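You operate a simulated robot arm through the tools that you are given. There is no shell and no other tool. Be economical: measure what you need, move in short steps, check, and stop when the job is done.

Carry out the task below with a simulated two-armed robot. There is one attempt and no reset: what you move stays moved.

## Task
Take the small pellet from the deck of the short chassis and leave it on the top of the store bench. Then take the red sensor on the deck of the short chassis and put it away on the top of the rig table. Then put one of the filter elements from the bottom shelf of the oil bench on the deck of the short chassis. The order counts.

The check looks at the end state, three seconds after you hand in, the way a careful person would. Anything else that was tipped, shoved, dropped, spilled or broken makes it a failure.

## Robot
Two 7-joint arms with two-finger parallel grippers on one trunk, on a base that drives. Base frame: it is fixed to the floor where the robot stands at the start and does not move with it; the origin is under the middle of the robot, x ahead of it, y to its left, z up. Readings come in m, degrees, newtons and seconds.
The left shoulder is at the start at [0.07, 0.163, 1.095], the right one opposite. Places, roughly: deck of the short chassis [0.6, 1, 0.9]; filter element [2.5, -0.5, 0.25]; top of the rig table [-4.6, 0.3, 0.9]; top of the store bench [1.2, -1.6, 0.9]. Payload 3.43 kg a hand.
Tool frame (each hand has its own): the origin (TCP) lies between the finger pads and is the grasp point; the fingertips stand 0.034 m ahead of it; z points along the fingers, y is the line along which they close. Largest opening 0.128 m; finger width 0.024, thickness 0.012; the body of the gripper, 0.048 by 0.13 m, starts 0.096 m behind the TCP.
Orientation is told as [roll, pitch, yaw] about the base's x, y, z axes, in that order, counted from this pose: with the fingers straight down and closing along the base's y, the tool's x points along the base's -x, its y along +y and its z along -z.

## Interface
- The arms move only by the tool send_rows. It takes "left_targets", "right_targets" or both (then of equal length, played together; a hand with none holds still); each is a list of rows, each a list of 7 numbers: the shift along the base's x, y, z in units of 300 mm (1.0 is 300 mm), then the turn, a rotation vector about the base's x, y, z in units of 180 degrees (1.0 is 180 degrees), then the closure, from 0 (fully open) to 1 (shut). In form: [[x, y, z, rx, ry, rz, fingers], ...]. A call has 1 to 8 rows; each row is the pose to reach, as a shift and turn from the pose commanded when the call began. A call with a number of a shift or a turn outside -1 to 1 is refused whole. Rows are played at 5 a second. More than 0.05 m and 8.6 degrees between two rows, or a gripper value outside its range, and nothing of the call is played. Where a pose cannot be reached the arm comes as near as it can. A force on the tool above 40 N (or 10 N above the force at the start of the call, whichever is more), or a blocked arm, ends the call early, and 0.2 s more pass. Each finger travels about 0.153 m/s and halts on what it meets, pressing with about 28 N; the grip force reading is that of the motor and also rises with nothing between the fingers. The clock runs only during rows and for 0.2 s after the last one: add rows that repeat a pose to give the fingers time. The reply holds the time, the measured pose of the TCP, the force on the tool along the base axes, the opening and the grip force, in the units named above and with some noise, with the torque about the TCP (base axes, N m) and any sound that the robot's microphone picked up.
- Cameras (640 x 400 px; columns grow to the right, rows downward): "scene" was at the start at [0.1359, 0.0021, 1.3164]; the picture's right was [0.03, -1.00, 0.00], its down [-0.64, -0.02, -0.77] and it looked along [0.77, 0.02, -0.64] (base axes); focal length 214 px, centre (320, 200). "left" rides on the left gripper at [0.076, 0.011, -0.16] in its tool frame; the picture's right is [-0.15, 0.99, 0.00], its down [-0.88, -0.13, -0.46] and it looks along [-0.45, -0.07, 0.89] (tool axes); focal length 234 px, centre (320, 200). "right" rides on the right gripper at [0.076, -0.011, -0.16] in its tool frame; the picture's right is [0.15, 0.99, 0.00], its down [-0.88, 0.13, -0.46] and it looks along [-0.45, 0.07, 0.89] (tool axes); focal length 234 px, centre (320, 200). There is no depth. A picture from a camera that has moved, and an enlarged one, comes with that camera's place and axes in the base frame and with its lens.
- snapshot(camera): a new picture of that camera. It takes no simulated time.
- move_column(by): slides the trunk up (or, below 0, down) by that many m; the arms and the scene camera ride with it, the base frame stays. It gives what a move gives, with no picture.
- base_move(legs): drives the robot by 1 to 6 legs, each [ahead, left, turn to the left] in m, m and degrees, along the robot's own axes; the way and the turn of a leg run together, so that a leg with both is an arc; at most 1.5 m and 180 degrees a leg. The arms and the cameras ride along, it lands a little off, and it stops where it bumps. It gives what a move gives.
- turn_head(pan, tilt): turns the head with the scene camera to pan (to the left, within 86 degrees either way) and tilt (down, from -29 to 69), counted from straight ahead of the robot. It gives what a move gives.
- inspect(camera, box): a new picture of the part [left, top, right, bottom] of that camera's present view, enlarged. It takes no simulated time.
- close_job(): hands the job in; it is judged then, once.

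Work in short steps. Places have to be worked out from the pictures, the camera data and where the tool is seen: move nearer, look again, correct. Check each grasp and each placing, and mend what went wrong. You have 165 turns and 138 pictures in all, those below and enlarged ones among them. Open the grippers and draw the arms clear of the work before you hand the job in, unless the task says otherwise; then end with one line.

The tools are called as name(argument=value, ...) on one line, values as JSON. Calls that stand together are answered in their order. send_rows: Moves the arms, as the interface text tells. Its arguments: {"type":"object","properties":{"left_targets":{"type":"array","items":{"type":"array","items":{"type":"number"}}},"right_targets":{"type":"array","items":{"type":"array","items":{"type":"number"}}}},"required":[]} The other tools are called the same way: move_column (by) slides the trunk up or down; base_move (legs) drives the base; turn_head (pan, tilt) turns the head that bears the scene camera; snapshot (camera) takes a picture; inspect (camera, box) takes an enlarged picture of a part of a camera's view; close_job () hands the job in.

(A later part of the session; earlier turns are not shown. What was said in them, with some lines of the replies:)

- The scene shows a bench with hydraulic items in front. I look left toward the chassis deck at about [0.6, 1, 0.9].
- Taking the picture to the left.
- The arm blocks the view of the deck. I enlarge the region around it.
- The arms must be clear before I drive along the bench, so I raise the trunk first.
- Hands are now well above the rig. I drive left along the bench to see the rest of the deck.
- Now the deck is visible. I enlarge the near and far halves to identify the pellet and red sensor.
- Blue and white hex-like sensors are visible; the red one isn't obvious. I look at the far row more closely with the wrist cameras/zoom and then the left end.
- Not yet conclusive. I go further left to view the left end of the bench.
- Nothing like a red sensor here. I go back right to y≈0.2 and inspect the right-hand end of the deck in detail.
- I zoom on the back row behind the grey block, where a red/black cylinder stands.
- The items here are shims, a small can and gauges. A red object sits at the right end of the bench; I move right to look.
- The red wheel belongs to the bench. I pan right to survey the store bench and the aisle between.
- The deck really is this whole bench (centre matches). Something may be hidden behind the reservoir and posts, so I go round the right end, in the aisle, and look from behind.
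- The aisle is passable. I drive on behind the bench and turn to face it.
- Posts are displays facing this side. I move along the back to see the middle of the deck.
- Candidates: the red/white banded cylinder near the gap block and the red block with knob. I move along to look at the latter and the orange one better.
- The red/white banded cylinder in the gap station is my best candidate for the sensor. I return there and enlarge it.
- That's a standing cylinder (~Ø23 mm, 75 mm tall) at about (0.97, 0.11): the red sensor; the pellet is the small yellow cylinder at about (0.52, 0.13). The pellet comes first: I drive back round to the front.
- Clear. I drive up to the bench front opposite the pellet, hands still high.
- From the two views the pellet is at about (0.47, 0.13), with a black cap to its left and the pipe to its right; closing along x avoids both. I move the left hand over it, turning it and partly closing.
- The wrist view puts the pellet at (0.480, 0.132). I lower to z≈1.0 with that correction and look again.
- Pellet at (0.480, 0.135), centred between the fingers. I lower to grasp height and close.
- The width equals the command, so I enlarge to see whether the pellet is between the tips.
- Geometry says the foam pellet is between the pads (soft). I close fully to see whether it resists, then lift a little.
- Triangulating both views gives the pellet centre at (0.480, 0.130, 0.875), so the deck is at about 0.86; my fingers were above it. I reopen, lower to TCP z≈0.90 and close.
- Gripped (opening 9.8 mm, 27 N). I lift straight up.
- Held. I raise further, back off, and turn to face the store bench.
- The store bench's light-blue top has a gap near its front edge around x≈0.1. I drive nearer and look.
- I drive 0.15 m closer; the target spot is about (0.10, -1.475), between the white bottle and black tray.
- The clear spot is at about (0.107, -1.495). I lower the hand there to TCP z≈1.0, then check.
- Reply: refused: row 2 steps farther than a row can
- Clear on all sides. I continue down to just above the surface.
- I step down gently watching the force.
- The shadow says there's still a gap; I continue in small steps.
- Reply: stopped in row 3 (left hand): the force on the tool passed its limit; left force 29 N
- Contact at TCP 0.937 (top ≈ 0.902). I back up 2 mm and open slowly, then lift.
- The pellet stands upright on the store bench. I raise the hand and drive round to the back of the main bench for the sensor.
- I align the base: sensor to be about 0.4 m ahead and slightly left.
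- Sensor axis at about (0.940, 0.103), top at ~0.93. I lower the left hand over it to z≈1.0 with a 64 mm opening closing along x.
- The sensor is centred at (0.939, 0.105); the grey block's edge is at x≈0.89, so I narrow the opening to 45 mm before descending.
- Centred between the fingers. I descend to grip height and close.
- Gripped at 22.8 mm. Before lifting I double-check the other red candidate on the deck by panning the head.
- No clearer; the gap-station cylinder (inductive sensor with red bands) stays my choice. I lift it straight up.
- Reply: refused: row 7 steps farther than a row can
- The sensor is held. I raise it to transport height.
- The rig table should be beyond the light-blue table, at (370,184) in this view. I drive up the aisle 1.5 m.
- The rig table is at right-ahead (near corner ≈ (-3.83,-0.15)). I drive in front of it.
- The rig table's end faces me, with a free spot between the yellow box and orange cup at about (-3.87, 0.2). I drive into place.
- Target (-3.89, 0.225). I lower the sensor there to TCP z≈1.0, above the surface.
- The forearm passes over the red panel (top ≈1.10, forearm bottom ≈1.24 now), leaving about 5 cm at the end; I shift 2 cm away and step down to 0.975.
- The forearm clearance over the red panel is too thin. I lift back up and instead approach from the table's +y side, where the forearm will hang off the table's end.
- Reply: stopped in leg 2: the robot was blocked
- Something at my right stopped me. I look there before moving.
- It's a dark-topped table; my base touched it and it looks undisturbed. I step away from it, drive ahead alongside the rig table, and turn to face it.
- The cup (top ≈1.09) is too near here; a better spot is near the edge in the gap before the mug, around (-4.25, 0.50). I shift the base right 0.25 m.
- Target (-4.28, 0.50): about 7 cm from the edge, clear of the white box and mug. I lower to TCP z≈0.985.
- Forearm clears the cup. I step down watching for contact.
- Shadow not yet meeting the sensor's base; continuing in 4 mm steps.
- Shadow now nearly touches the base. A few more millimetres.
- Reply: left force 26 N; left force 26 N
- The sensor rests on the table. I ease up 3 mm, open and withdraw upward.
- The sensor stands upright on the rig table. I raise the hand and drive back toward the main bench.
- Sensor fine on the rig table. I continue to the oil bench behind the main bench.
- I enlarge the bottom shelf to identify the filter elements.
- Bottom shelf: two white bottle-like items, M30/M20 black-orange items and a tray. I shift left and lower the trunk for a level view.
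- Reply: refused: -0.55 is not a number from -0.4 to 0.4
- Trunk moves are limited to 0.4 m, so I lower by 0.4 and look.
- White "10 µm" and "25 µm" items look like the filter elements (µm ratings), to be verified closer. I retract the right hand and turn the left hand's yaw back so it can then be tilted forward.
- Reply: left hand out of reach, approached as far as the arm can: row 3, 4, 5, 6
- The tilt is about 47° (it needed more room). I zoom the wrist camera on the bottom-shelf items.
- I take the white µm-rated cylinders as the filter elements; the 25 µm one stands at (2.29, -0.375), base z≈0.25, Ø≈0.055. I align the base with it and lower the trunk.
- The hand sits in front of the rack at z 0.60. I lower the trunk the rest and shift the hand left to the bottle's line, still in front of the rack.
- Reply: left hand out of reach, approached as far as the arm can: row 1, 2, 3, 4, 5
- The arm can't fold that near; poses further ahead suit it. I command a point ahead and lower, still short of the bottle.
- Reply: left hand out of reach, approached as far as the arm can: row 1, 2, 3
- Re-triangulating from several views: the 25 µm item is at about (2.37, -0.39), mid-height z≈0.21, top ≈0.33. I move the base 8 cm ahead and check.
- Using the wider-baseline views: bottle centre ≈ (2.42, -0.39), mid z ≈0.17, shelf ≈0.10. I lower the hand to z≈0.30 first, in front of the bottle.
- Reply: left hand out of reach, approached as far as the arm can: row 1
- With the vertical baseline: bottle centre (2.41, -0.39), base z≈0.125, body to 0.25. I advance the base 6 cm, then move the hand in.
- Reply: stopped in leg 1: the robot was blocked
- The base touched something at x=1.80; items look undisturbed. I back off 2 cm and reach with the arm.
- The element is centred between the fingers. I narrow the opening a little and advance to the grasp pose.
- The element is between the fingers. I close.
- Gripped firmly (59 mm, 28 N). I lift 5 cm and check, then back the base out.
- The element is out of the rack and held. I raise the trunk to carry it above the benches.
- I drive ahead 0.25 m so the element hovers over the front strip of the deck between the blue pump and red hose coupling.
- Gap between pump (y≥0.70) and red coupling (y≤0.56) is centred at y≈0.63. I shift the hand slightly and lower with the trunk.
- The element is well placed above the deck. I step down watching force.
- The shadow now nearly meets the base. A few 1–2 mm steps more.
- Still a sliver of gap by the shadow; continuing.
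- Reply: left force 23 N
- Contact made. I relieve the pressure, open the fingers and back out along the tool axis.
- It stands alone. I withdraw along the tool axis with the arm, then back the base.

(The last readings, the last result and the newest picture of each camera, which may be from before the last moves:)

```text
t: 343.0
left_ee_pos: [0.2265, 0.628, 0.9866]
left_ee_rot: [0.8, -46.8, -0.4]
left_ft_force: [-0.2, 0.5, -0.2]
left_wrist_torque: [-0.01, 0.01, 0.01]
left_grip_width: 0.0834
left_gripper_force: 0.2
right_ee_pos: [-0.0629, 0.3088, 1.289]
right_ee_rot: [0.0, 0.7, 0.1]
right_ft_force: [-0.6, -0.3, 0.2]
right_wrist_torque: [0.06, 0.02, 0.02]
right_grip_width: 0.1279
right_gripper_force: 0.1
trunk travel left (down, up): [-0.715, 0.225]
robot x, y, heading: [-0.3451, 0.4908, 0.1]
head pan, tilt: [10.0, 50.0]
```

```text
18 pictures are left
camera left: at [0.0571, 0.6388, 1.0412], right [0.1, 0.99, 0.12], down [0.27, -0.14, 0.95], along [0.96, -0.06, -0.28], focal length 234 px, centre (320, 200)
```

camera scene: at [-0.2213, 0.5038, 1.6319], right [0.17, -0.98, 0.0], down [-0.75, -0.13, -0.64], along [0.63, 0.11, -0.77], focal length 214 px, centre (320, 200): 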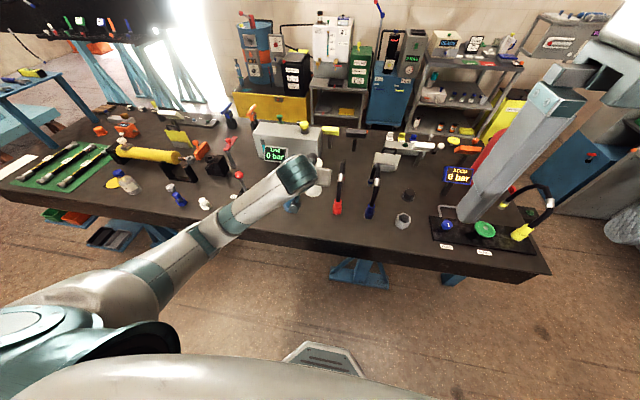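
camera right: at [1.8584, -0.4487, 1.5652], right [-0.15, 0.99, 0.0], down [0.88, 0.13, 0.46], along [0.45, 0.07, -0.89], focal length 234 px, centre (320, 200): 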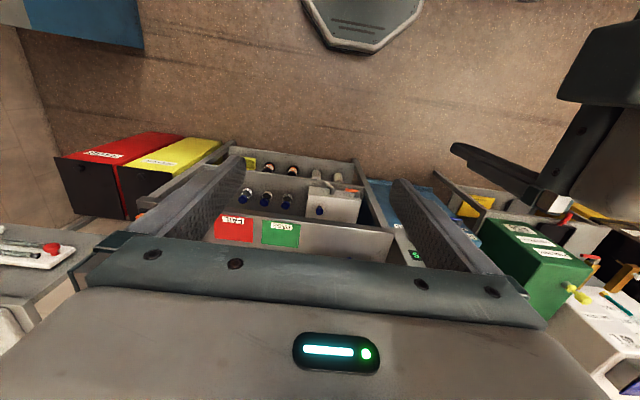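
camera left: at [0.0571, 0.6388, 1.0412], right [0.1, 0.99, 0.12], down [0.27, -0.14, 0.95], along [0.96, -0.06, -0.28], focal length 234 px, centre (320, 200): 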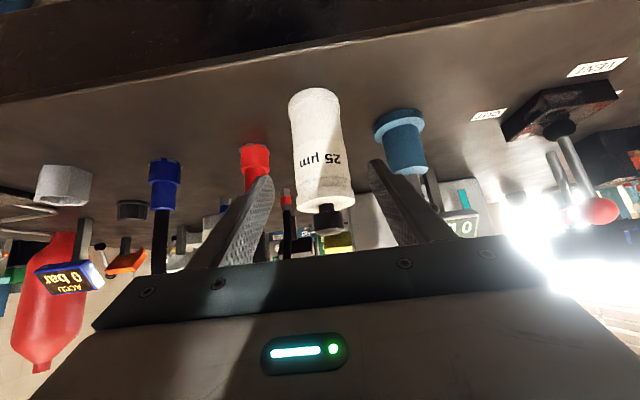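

Clear of the element, which stands upright. I back the base away and view the result.

base_move(legs=[[-0.45, 0, 0]])

snapshot(camera="scene")

inspect(camera="scene", box=[230, 100, 430, 225])

```text
t: 345.7
left_ee_pos: [-0.2157, 0.6349, 0.9876]
left_ee_rot: [0.8, -46.8, 0.7]
left_ft_force: [0.5, -0.8, 0.2]
left_wrist_torque: [-0.01, -0.01, 0.01]
left_grip_width: 0.0834
left_gripper_force: 0.2
right_ee_pos: [-0.5, 0.31, 1.2892]
right_ee_rot: [0.0, 0.8, 1.1]
right_ft_force: [-0.8, 0.6, 0.1]
right_wrist_torque: [0.02, -0.03, -0.02]
right_grip_width: 0.1281
right_gripper_force: 0.0
trunk travel left (down, up): [-0.715, 0.225]
robot x, y, heading: [-0.7879, 0.4873, 1.1]
head pan, tilt: [10.0, 50.0]
```

```text
17 pictures are left
camera scene: at [-0.6594, 0.5013, 1.4416], right [0.19, -0.98, 0.0], down [-0.75, -0.15, -0.64], along [0.63, 0.12, -0.77], focal length 214 px, centre (320, 200)
```

scene: 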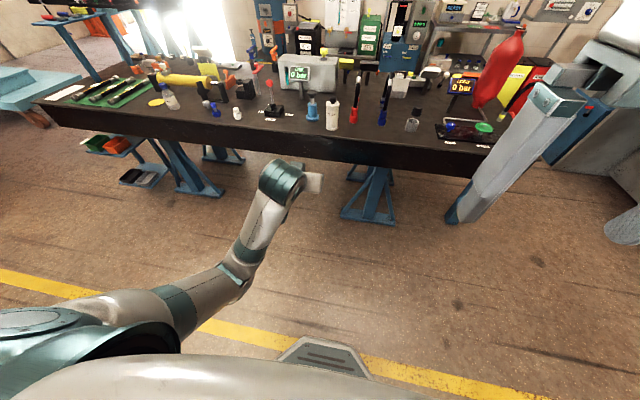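

```text
3.20 times, centred on (330, 162) of scene
camera zoom: at [-0.6594, 0.5013, 1.4416], right [0.19, -0.98, 0.0], down [-0.75, -0.15, -0.64], along [0.63, 0.12, -0.77], focal length 686 px, centre (288, 320)
```

zoom: 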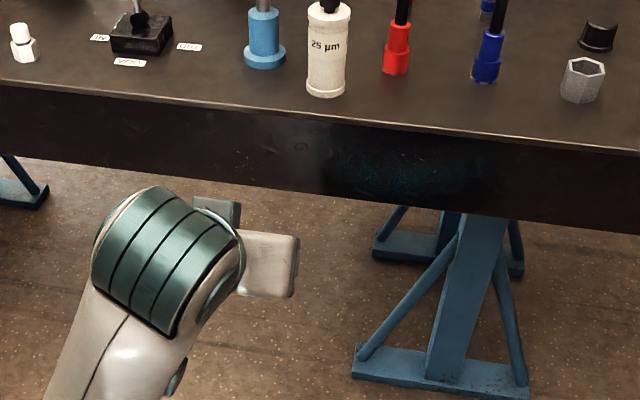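

The element stands on the deck. I check the store bench and pellet once more from here.

turn_head(pan=-60, tilt=15)

snapshot(camera="scene")

```text
t: 347.1
left_ee_pos: [-0.2166, 0.634, 0.9863]
left_ee_rot: [0.7, -46.8, 0.7]
left_ft_force: [0.1, -0.2, 0.2]
left_wrist_torque: [-0.01, 0.02, 0.0]
left_grip_width: 0.0832
left_gripper_force: 0.1
right_ee_pos: [-0.499, 0.309, 1.2891]
right_ee_rot: [-0.2, 0.8, 1.0]
right_ft_force: [0.4, 0.5, 0.1]
right_wrist_torque: [0.02, -0.04, -0.05]
right_grip_width: 0.1278
right_gripper_force: 0.1
trunk travel left (down, up): [-0.715, 0.225]
robot x, y, heading: [-0.787, 0.4829, 1.0]
head pan, tilt: [-60.0, 15.0]
```

```text
15 pictures are left
camera scene: at [-0.6865, 0.4065, 1.4953], right [-0.86, -0.52, 0.0], down [-0.13, 0.22, -0.97], along [0.5, -0.83, -0.26], focal length 214 px, centre (320, 200)
```

scene: 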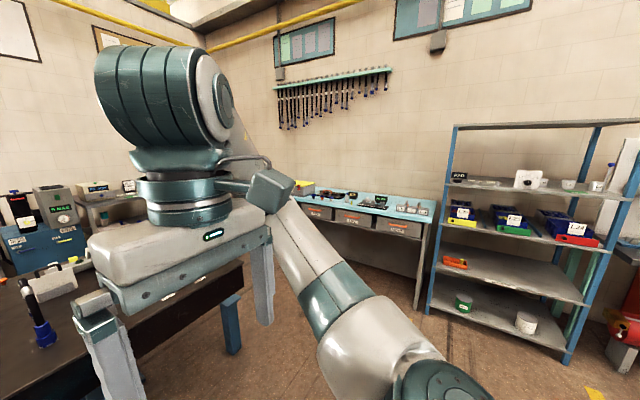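

inspect(camera="scene", box=[285, 175, 445, 245])

```text
4.00 times, centred on (365, 210) of scene
camera zoom: at [-0.6865, 0.4065, 1.4953], right [-0.86, -0.52, 0.0], down [-0.13, 0.22, -0.97], along [0.5, -0.83, -0.26], focal length 858 px, centre (140, 160)
```

zoom: 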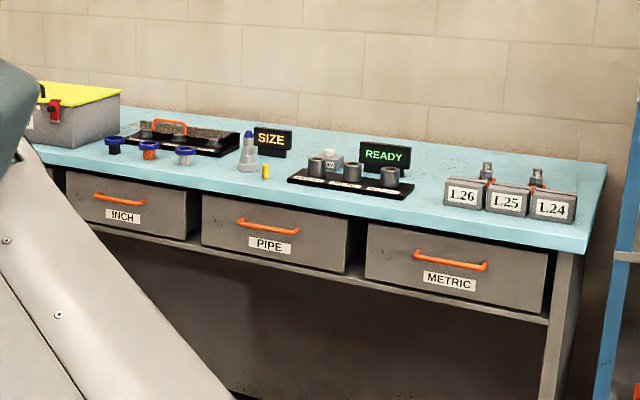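

The pellet stands on the store bench, the sensor on the rig table and the element on the deck. I open the left gripper fully and hand in.

send_rows(left_targets=[[0, 0, 0, 0, 0, 0, 0.1], [0, 0, 0, 0, 0, 0, 0], [0, 0, 0, 0, 0, 0, 0]])

close_job()

```text
t: 347.9
left_ee_pos: [-0.2162, 0.635, 0.9866]
left_ee_rot: [0.8, -46.9, 0.7]
left_ft_force: [0.1, -0.9, 0.3]
left_wrist_torque: [0.02, -0.03, 0.02]
left_grip_width: 0.128
left_gripper_force: 0.0
right_ee_pos: [-0.4994, 0.3092, 1.2903]
right_ee_rot: [-0.2, 0.8, 1.0]
right_ft_force: [-0.1, 0.2, 0.2]
right_wrist_torque: [0.04, 0.0, -0.01]
right_grip_width: 0.1282
right_gripper_force: 0.1
trunk travel left (down, up): [-0.715, 0.225]
robot x, y, heading: [-0.787, 0.4837, 1.3]
head pan, tilt: [-60.0, 15.0]
```

```text
The job is handed in.
```

I handed the job in with all three moves done in order: the yellow pellet is on the store bench, the red-banded sensor is on the rig table, and the 25 µm filter element is on the deck of the short chassis. I picked out the sensor (a black cylinder with red bands) and the filter element (by its µm rating) from how they looked. The base also bumped a dark table and the oil bench once each, with no visible disturbance.
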